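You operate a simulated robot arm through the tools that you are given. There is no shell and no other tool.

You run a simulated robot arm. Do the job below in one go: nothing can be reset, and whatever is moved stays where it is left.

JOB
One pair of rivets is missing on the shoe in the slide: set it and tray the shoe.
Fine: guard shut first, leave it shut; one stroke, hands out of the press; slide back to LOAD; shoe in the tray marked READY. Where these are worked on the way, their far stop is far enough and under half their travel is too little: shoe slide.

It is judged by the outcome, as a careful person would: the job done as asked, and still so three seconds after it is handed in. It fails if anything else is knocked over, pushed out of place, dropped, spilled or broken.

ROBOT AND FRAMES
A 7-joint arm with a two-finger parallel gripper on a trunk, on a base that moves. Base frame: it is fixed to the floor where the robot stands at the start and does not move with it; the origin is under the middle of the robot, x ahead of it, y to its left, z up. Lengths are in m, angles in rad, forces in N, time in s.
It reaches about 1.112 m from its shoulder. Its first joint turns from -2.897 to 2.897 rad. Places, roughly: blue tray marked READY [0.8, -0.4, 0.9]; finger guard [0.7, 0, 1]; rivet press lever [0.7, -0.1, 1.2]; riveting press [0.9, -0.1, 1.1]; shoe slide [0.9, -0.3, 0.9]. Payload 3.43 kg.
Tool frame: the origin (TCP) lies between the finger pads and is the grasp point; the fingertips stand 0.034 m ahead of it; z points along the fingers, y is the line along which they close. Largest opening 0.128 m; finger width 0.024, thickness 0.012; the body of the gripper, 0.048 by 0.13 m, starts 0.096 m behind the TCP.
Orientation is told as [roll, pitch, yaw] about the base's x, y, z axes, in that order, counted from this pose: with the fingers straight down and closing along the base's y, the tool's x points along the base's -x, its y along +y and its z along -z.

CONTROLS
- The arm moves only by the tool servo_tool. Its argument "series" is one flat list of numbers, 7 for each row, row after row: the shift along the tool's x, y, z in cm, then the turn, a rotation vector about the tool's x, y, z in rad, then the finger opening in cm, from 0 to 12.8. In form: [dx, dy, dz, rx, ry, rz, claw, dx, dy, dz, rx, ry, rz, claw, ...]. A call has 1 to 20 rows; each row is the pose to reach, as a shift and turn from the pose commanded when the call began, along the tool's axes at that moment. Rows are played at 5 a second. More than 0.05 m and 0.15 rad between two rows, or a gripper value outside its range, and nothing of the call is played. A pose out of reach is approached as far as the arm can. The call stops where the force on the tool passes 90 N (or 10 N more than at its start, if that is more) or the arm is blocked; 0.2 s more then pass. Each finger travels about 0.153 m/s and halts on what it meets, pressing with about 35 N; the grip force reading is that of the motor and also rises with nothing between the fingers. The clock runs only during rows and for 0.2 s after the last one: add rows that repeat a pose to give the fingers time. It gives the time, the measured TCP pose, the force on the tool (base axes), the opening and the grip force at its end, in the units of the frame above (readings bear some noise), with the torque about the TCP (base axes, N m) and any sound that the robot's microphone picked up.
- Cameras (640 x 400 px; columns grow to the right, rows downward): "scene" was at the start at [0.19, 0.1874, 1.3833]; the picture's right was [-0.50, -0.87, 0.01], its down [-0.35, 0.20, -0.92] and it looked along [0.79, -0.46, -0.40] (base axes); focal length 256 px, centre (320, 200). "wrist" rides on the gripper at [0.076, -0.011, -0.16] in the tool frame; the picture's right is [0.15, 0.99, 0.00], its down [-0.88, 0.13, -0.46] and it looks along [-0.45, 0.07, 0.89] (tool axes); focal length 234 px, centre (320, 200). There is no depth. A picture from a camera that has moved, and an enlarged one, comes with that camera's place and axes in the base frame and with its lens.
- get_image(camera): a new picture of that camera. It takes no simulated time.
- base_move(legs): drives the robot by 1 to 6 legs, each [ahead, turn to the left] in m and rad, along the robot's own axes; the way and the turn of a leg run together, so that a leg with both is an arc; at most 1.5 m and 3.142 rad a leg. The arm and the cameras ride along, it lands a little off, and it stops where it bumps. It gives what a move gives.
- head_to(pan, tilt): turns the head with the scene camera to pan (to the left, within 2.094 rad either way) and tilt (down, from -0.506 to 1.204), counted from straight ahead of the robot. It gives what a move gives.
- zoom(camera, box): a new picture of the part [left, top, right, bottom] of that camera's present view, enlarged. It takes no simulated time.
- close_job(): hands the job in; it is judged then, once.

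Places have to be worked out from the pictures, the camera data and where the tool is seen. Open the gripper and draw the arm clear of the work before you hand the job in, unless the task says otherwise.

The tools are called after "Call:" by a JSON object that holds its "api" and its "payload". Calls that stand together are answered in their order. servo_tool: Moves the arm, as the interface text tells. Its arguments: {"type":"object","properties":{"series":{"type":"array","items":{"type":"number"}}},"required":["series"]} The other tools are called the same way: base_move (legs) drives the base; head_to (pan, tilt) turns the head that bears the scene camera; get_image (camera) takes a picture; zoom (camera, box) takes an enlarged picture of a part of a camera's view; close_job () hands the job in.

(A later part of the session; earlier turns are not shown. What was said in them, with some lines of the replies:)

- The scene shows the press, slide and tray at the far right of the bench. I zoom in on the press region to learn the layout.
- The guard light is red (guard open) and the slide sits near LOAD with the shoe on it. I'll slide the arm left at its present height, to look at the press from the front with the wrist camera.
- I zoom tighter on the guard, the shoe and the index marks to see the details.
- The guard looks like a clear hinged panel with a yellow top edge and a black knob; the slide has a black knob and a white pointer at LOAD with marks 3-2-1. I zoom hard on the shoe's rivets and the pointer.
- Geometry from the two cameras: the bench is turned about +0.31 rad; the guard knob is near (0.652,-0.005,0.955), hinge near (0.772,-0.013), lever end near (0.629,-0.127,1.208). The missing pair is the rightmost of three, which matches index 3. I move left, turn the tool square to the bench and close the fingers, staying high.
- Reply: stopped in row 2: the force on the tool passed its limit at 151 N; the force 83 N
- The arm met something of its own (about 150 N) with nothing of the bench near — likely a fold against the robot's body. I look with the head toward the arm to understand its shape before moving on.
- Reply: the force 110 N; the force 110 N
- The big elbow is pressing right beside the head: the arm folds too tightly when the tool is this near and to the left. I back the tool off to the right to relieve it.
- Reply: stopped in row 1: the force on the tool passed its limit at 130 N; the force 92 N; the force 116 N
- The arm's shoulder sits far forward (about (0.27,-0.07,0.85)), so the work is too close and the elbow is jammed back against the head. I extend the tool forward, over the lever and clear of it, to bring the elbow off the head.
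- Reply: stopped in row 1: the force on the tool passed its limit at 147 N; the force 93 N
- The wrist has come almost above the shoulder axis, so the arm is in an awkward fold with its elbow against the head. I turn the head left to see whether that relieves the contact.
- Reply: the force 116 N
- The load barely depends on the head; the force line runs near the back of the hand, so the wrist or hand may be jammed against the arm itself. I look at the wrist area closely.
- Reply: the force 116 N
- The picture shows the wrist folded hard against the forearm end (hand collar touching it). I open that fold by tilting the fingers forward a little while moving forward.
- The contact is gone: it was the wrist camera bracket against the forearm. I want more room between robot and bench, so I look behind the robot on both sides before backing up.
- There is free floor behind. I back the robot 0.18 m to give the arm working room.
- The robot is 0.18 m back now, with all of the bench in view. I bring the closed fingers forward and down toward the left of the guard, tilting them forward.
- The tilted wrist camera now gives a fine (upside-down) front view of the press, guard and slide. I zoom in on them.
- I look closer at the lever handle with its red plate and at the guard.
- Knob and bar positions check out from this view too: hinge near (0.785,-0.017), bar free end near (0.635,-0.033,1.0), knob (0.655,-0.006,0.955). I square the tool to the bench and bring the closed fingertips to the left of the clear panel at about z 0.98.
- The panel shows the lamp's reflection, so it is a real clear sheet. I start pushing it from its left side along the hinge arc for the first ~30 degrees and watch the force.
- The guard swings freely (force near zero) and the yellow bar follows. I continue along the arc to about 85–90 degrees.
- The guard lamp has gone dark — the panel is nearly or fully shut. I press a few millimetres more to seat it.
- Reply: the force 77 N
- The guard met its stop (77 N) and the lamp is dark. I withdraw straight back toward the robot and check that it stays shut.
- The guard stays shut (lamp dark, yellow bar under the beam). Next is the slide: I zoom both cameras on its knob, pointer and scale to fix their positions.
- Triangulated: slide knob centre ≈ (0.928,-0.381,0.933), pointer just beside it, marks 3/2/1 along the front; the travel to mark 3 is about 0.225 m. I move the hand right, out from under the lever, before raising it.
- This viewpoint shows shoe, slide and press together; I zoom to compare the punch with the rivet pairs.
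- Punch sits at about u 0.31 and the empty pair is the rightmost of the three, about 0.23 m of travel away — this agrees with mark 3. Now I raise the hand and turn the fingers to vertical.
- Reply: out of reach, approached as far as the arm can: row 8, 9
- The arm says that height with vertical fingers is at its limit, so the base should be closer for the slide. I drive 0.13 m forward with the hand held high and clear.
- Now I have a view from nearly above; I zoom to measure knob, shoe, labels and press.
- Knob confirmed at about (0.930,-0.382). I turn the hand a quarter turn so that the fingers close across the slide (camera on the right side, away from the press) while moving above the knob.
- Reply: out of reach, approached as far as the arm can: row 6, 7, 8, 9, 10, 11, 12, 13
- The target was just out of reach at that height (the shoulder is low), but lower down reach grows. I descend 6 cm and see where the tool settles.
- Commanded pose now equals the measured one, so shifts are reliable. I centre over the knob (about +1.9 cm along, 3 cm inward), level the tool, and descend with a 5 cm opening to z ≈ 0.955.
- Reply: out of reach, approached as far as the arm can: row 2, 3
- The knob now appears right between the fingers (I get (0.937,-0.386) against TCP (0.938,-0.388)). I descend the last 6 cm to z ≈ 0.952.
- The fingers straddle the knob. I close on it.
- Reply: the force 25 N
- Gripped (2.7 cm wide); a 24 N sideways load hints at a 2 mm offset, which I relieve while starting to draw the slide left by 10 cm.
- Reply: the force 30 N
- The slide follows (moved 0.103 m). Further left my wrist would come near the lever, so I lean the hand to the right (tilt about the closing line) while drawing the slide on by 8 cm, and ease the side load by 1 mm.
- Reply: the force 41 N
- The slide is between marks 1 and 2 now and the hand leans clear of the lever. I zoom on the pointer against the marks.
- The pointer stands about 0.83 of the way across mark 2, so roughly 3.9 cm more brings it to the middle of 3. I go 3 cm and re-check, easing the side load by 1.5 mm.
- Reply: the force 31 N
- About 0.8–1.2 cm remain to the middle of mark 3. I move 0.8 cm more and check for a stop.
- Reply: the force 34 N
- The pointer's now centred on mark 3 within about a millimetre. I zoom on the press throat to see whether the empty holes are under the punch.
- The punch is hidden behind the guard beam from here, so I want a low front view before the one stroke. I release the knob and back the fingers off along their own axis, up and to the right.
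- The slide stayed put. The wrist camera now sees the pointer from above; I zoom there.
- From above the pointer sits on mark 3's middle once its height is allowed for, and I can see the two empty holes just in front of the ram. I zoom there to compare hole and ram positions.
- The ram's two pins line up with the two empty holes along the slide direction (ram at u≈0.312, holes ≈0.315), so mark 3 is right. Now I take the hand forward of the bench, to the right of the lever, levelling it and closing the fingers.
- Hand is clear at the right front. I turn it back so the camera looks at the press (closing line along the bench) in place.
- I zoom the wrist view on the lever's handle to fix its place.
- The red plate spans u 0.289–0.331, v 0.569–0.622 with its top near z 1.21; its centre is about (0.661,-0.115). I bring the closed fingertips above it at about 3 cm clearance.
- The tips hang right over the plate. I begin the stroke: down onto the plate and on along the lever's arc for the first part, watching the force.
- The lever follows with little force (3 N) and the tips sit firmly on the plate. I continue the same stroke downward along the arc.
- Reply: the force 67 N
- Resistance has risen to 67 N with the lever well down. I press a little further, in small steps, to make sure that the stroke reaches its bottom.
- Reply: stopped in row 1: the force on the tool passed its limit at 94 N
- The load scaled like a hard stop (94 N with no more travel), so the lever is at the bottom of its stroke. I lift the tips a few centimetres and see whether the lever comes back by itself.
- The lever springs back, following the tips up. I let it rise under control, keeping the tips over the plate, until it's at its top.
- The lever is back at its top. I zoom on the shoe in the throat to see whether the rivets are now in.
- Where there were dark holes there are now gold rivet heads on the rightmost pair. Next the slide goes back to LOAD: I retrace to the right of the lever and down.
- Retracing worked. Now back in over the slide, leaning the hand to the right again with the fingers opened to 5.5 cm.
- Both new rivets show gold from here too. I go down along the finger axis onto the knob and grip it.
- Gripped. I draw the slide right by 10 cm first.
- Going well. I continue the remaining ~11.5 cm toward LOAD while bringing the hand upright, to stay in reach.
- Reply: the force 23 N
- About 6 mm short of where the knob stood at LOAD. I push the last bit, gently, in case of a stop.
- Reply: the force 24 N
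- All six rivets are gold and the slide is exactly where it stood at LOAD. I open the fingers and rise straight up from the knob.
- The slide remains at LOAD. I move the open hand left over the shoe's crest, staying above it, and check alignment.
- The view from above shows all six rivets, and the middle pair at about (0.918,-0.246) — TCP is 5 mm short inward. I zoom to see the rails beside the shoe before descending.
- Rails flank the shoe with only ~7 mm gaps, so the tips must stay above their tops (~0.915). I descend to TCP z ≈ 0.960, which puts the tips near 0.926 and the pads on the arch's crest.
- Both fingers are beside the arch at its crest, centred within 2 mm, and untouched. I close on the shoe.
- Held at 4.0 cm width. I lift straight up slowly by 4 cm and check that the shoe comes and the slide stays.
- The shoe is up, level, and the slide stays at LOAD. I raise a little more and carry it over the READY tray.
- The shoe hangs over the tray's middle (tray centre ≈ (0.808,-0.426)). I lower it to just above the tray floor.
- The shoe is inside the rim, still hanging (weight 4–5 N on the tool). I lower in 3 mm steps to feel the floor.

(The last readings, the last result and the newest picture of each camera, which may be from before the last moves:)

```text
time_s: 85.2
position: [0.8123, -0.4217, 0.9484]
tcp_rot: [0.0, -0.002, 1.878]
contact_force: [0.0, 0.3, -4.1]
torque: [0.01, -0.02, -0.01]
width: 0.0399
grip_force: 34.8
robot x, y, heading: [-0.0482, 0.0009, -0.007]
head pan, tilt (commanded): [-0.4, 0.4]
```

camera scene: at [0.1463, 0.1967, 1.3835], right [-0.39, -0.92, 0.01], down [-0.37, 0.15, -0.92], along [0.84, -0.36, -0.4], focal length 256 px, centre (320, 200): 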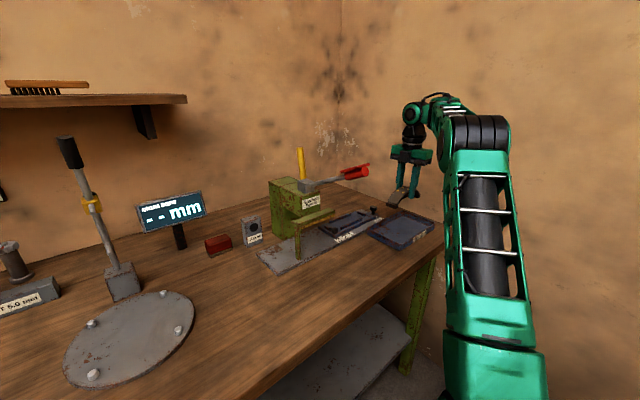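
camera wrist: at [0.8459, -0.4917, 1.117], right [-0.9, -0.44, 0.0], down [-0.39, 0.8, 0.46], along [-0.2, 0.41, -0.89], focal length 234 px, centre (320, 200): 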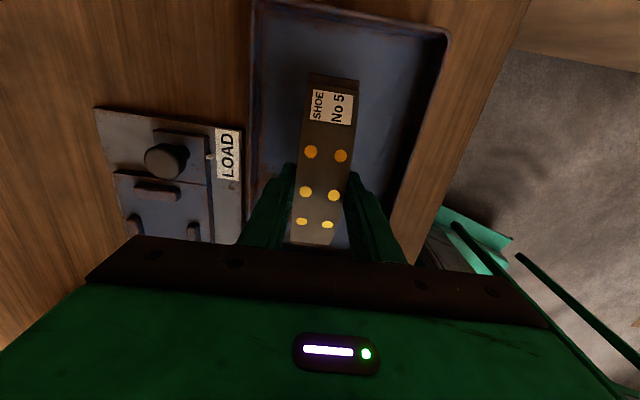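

Still hanging free at z 0.948. I keep lowering in small steps.

Call:
{"api": "servo_tool", "payload": {"series": [0, 0, 0.3, 0, 0, 0, 2, 0, 0, 0.5, 0, 0, 0, 2, 0, 0, 0.5, 0, 0, 0, 2]}}

Call:
{"api": "zoom", "payload": {"camera": "scene", "box": [375, 200, 425, 245]}}

```text
time_s: 86.0
position: [0.8124, -0.4232, 0.9447]
tcp_rot: [-0.002, -0.003, 1.877]
contact_force: [-0.3, 0.5, -5.3]
torque: [-0.01, 0.01, 0.0]
width: 0.0397
grip_force: 34.8
robot x, y, heading: [-0.052, -0.0017, -0.003]
head pan, tilt (commanded): [-0.4, 0.4]
```

```text
8.89 times, centred on (400, 222) of scene
camera zoom: at [0.1463, 0.1967, 1.3835], right [-0.39, -0.92, 0.01], down [-0.37, 0.15, -0.92], along [0.84, -0.36, -0.4], focal length 2276 px, centre (-391, 0)
```

zoom: 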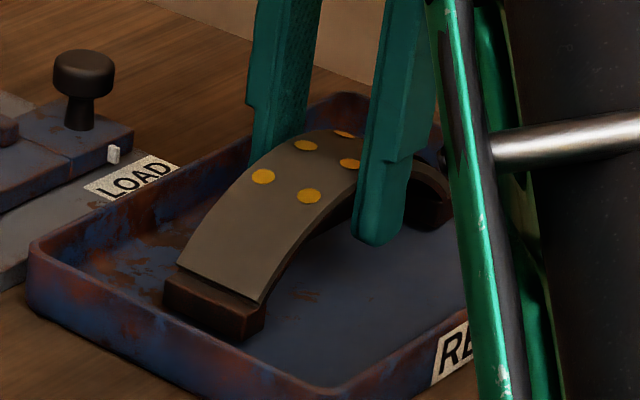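

Not yet on the floor. I lower another 5 mm in steps.

Call:
{"api": "servo_tool", "payload": {"series": [0, 0, 0.2, 0, 0, 0, 2, 0, 0, 0.4, 0, 0, 0, 2, 0, 0, 0.5, 0, 0, 0, 2, 0, 0, 0.5, 0, 0, 0, 2]}}

```text
time_s: 87.0
position: [0.8121, -0.4246, 0.9389]
tcp_rot: [0.0, 0.0, 1.877]
contact_force: [-0.6, 0.1, -3.1]
torque: [-0.01, 0.0, 0.0]
width: 0.04
grip_force: 34.8
robot x, y, heading: [-0.0479, -0.001, -0.008]
head pan, tilt (commanded): [-0.4, 0.4]
```

Call:
{"api": "servo_tool", "payload": {"series": [0, 0, 0.2, 0, 0, 0, 2, 0, 0, 0.4, 0, 0, 0, 2, 0, 0, 0.4, 0, 0, 0, 2]}}

Call:
{"api": "zoom", "payload": {"camera": "scene", "box": [375, 200, 425, 245]}}

```text
time_s: 87.8
position: [0.8126, -0.423, 0.9386]
tcp_rot: [-0.005, 0.004, 1.879]
contact_force: [5.9, -1.6, 27.4]
torque: [0.34, 0.13, 0.02]
width: 0.0398
grip_force: 35.3
robot x, y, heading: [-0.0536, 0.0031, -0.004]
head pan, tilt (commanded): [-0.4, 0.4]
```

```text
8.89 times, centred on (400, 222) of scene
camera zoom: at [0.1453, 0.1972, 1.3835], right [-0.39, -0.92, 0.01], down [-0.37, 0.15, -0.92], along [0.84, -0.36, -0.4], focal length 2276 px, centre (-391, 0)
```

zoom: 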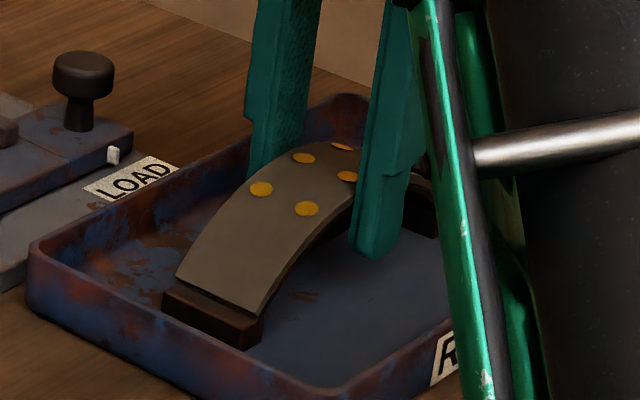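

The shoe has met the tray floor (force turned to +27 N). I ease up 2 mm, open the fingers, and rise straight up.

Call:
{"api": "servo_tool", "payload": {"series": [0, 0, -0.25, 0, 0, 0, 2, 0, 0, -0.25, 0, 0, 0, 4.5, 0, 0, -0.25, 0, 0, 0, 6.5, 0, 0, -0.25, 0, 0, 0, 6.8, 0, 0, -1.5, 0, 0, 0, 6.8, 0, 0, -4, 0, 0, 0, 6.8, 0, 0, -7, 0, 0, 0, 6.8, 0, 0, -10, 0, 0, 0, 6.8, 0, 0, -12, 0, 0, 0, 6.8, 0, 0, -12, 0, 0, 0, 6.8]}}

Call:
{"api": "get_image", "payload": {"camera": "wrist"}}

Call:
{"api": "get_image", "payload": {"camera": "scene"}}

```text
time_s: 90.0
position: [0.8094, -0.423, 1.0549]
tcp_rot: [-0.001, -0.001, 1.878]
contact_force: [0.2, -0.3, -0.1]
torque: [0.0, 0.01, 0.02]
width: 0.0677
grip_force: 0.1
robot x, y, heading: [-0.0471, 0.0004, -0.009]
head pan, tilt (commanded): [-0.4, 0.4]
```

```text
taken
camera wrist: at [0.8439, -0.4923, 1.2141], right [-0.9, -0.44, 0.0], down [-0.39, 0.8, 0.46], along [-0.2, 0.41, -0.89], focal length 234 px, centre (320, 200)
```

wrist: 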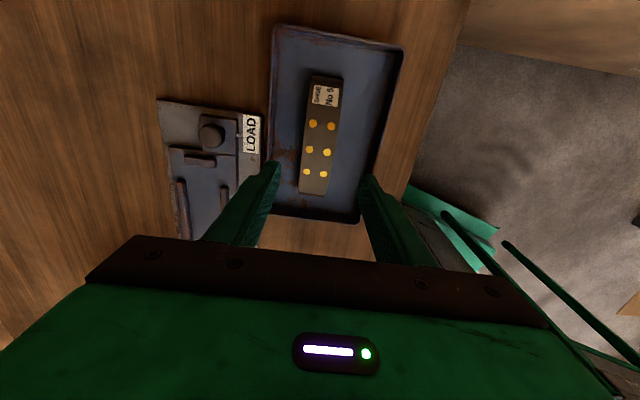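

```text
taken
camera scene: at [0.1462, 0.1968, 1.3835], right [-0.39, -0.92, 0.01], down [-0.37, 0.15, -0.92], along [0.84, -0.36, -0.4], focal length 256 px, centre (320, 200)
```

scene: 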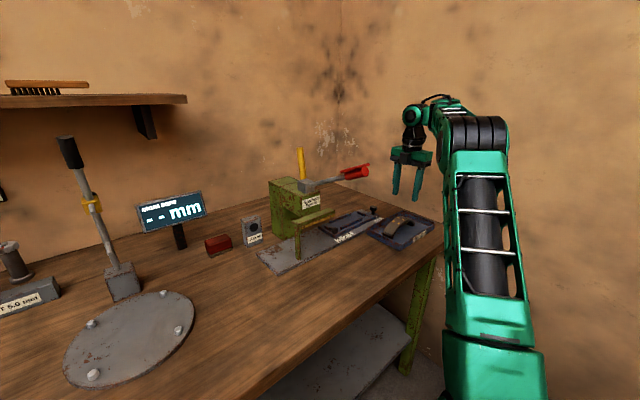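

The shoe rests centred in the READY tray. I draw the arm up and back, clear of the bench work, and then check everything once more.

Call:
{"api": "servo_tool", "payload": {"series": [0, 1, -3, 0, 0, 0, 6.8, 0, 3, -6, 0, 0, 0, 6.8, -1, 6, -9, 0, 0, 0, 6.8, -2, 9, -12, 0, 0, 0, 6.8, -3, 12, -14, 0, 0, 0, 6.8, -4, 15, -15, 0, 0, 0, 6.8, -4, 15, -15, 0, 0, 0, 6.8]}}

Call:
{"api": "get_image", "payload": {"camera": "wrist"}}

Call:
{"api": "zoom", "payload": {"camera": "scene", "box": [230, 140, 450, 285]}}

Call:
{"api": "zoom", "payload": {"camera": "scene", "box": [320, 195, 440, 255]}}

```text
time_s: 91.6
position: [0.6555, -0.4291, 1.2036]
tcp_rot: [-0.001, 0.0, 1.88]
contact_force: [-0.4, -0.1, 0.0]
torque: [0.03, -0.01, 0.0]
width: 0.0681
grip_force: 0.1
robot x, y, heading: [-0.0481, 0.0009, -0.003]
head pan, tilt (commanded): [-0.4, 0.4]
```

```text
taken
camera wrist: at [0.69, -0.498, 1.3623], right [-0.9, -0.44, 0.0], down [-0.39, 0.8, 0.46], along [-0.2, 0.41, -0.89], focal length 234 px, centre (320, 200)
```

wrist: 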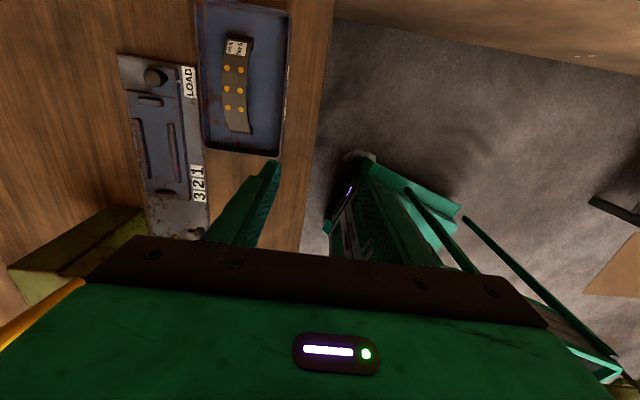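

```text
2.76 times, centred on (340, 212) of scene
camera zoom: at [0.1461, 0.1968, 1.3835], right [-0.39, -0.92, 0.01], down [-0.37, 0.15, -0.92], along [0.84, -0.36, -0.4], focal length 706 px, centre (265, 166)
```

zoom: 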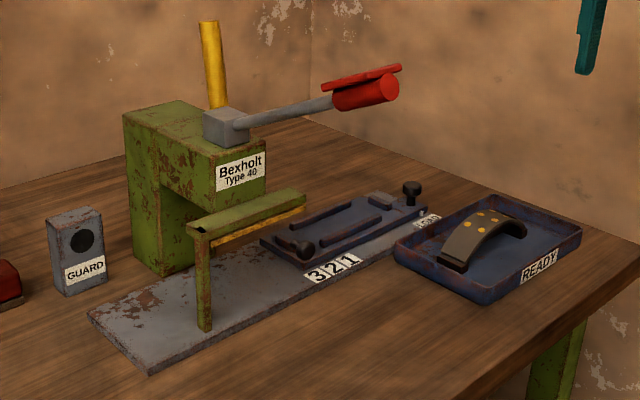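

```text
5.33 times, centred on (380, 225) of scene
camera zoom: at [0.1461, 0.1968, 1.3835], right [-0.39, -0.92, 0.01], down [-0.37, 0.15, -0.92], along [0.84, -0.36, -0.4], focal length 1365 px, centre (0, 67)
```

zoom: 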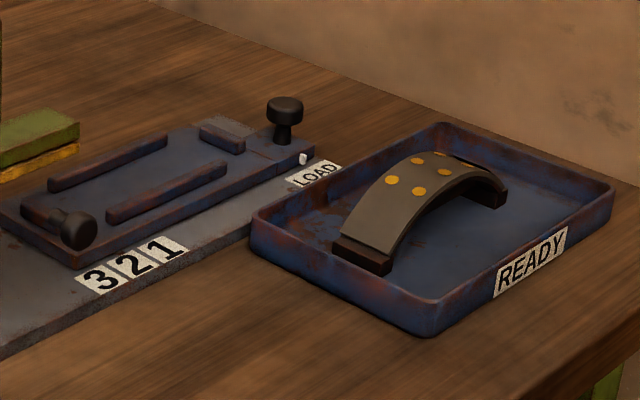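

Final check: the shoe with all six rivets lies in the READY tray, the slide's pointer is at LOAD, the lever is up, the guard is shut with its lamp dark. The gripper is open and clear, so I hand the job in.

Call:
{"api": "close_job", "payload": {}}

```text
The job is handed in.
```

The missing pair of rivets is set, and the shoe is in the READY tray with all six rivets showing.

- **Guard:** I shut it before anything else and left it shut. Its red lamp went out and was still out at the end.
- **Rivets:** the empty pair was the rightmost of the three, so I set the slide to mark 3 and made one full stroke of the lever. The lever came back up by itself.
- **Slide:** it is back at LOAD, in the same spot it started from.
- **Shoe:** it lies centred in the tray, set down and released without a drop.

Early on, while the arm was still well above the bench, its wrist camera bracket jammed against its own forearm at about 150 N. I freed it and backed the base up for more room; it touched nothing on the bench. The arm is clear of the work with the gripper open.
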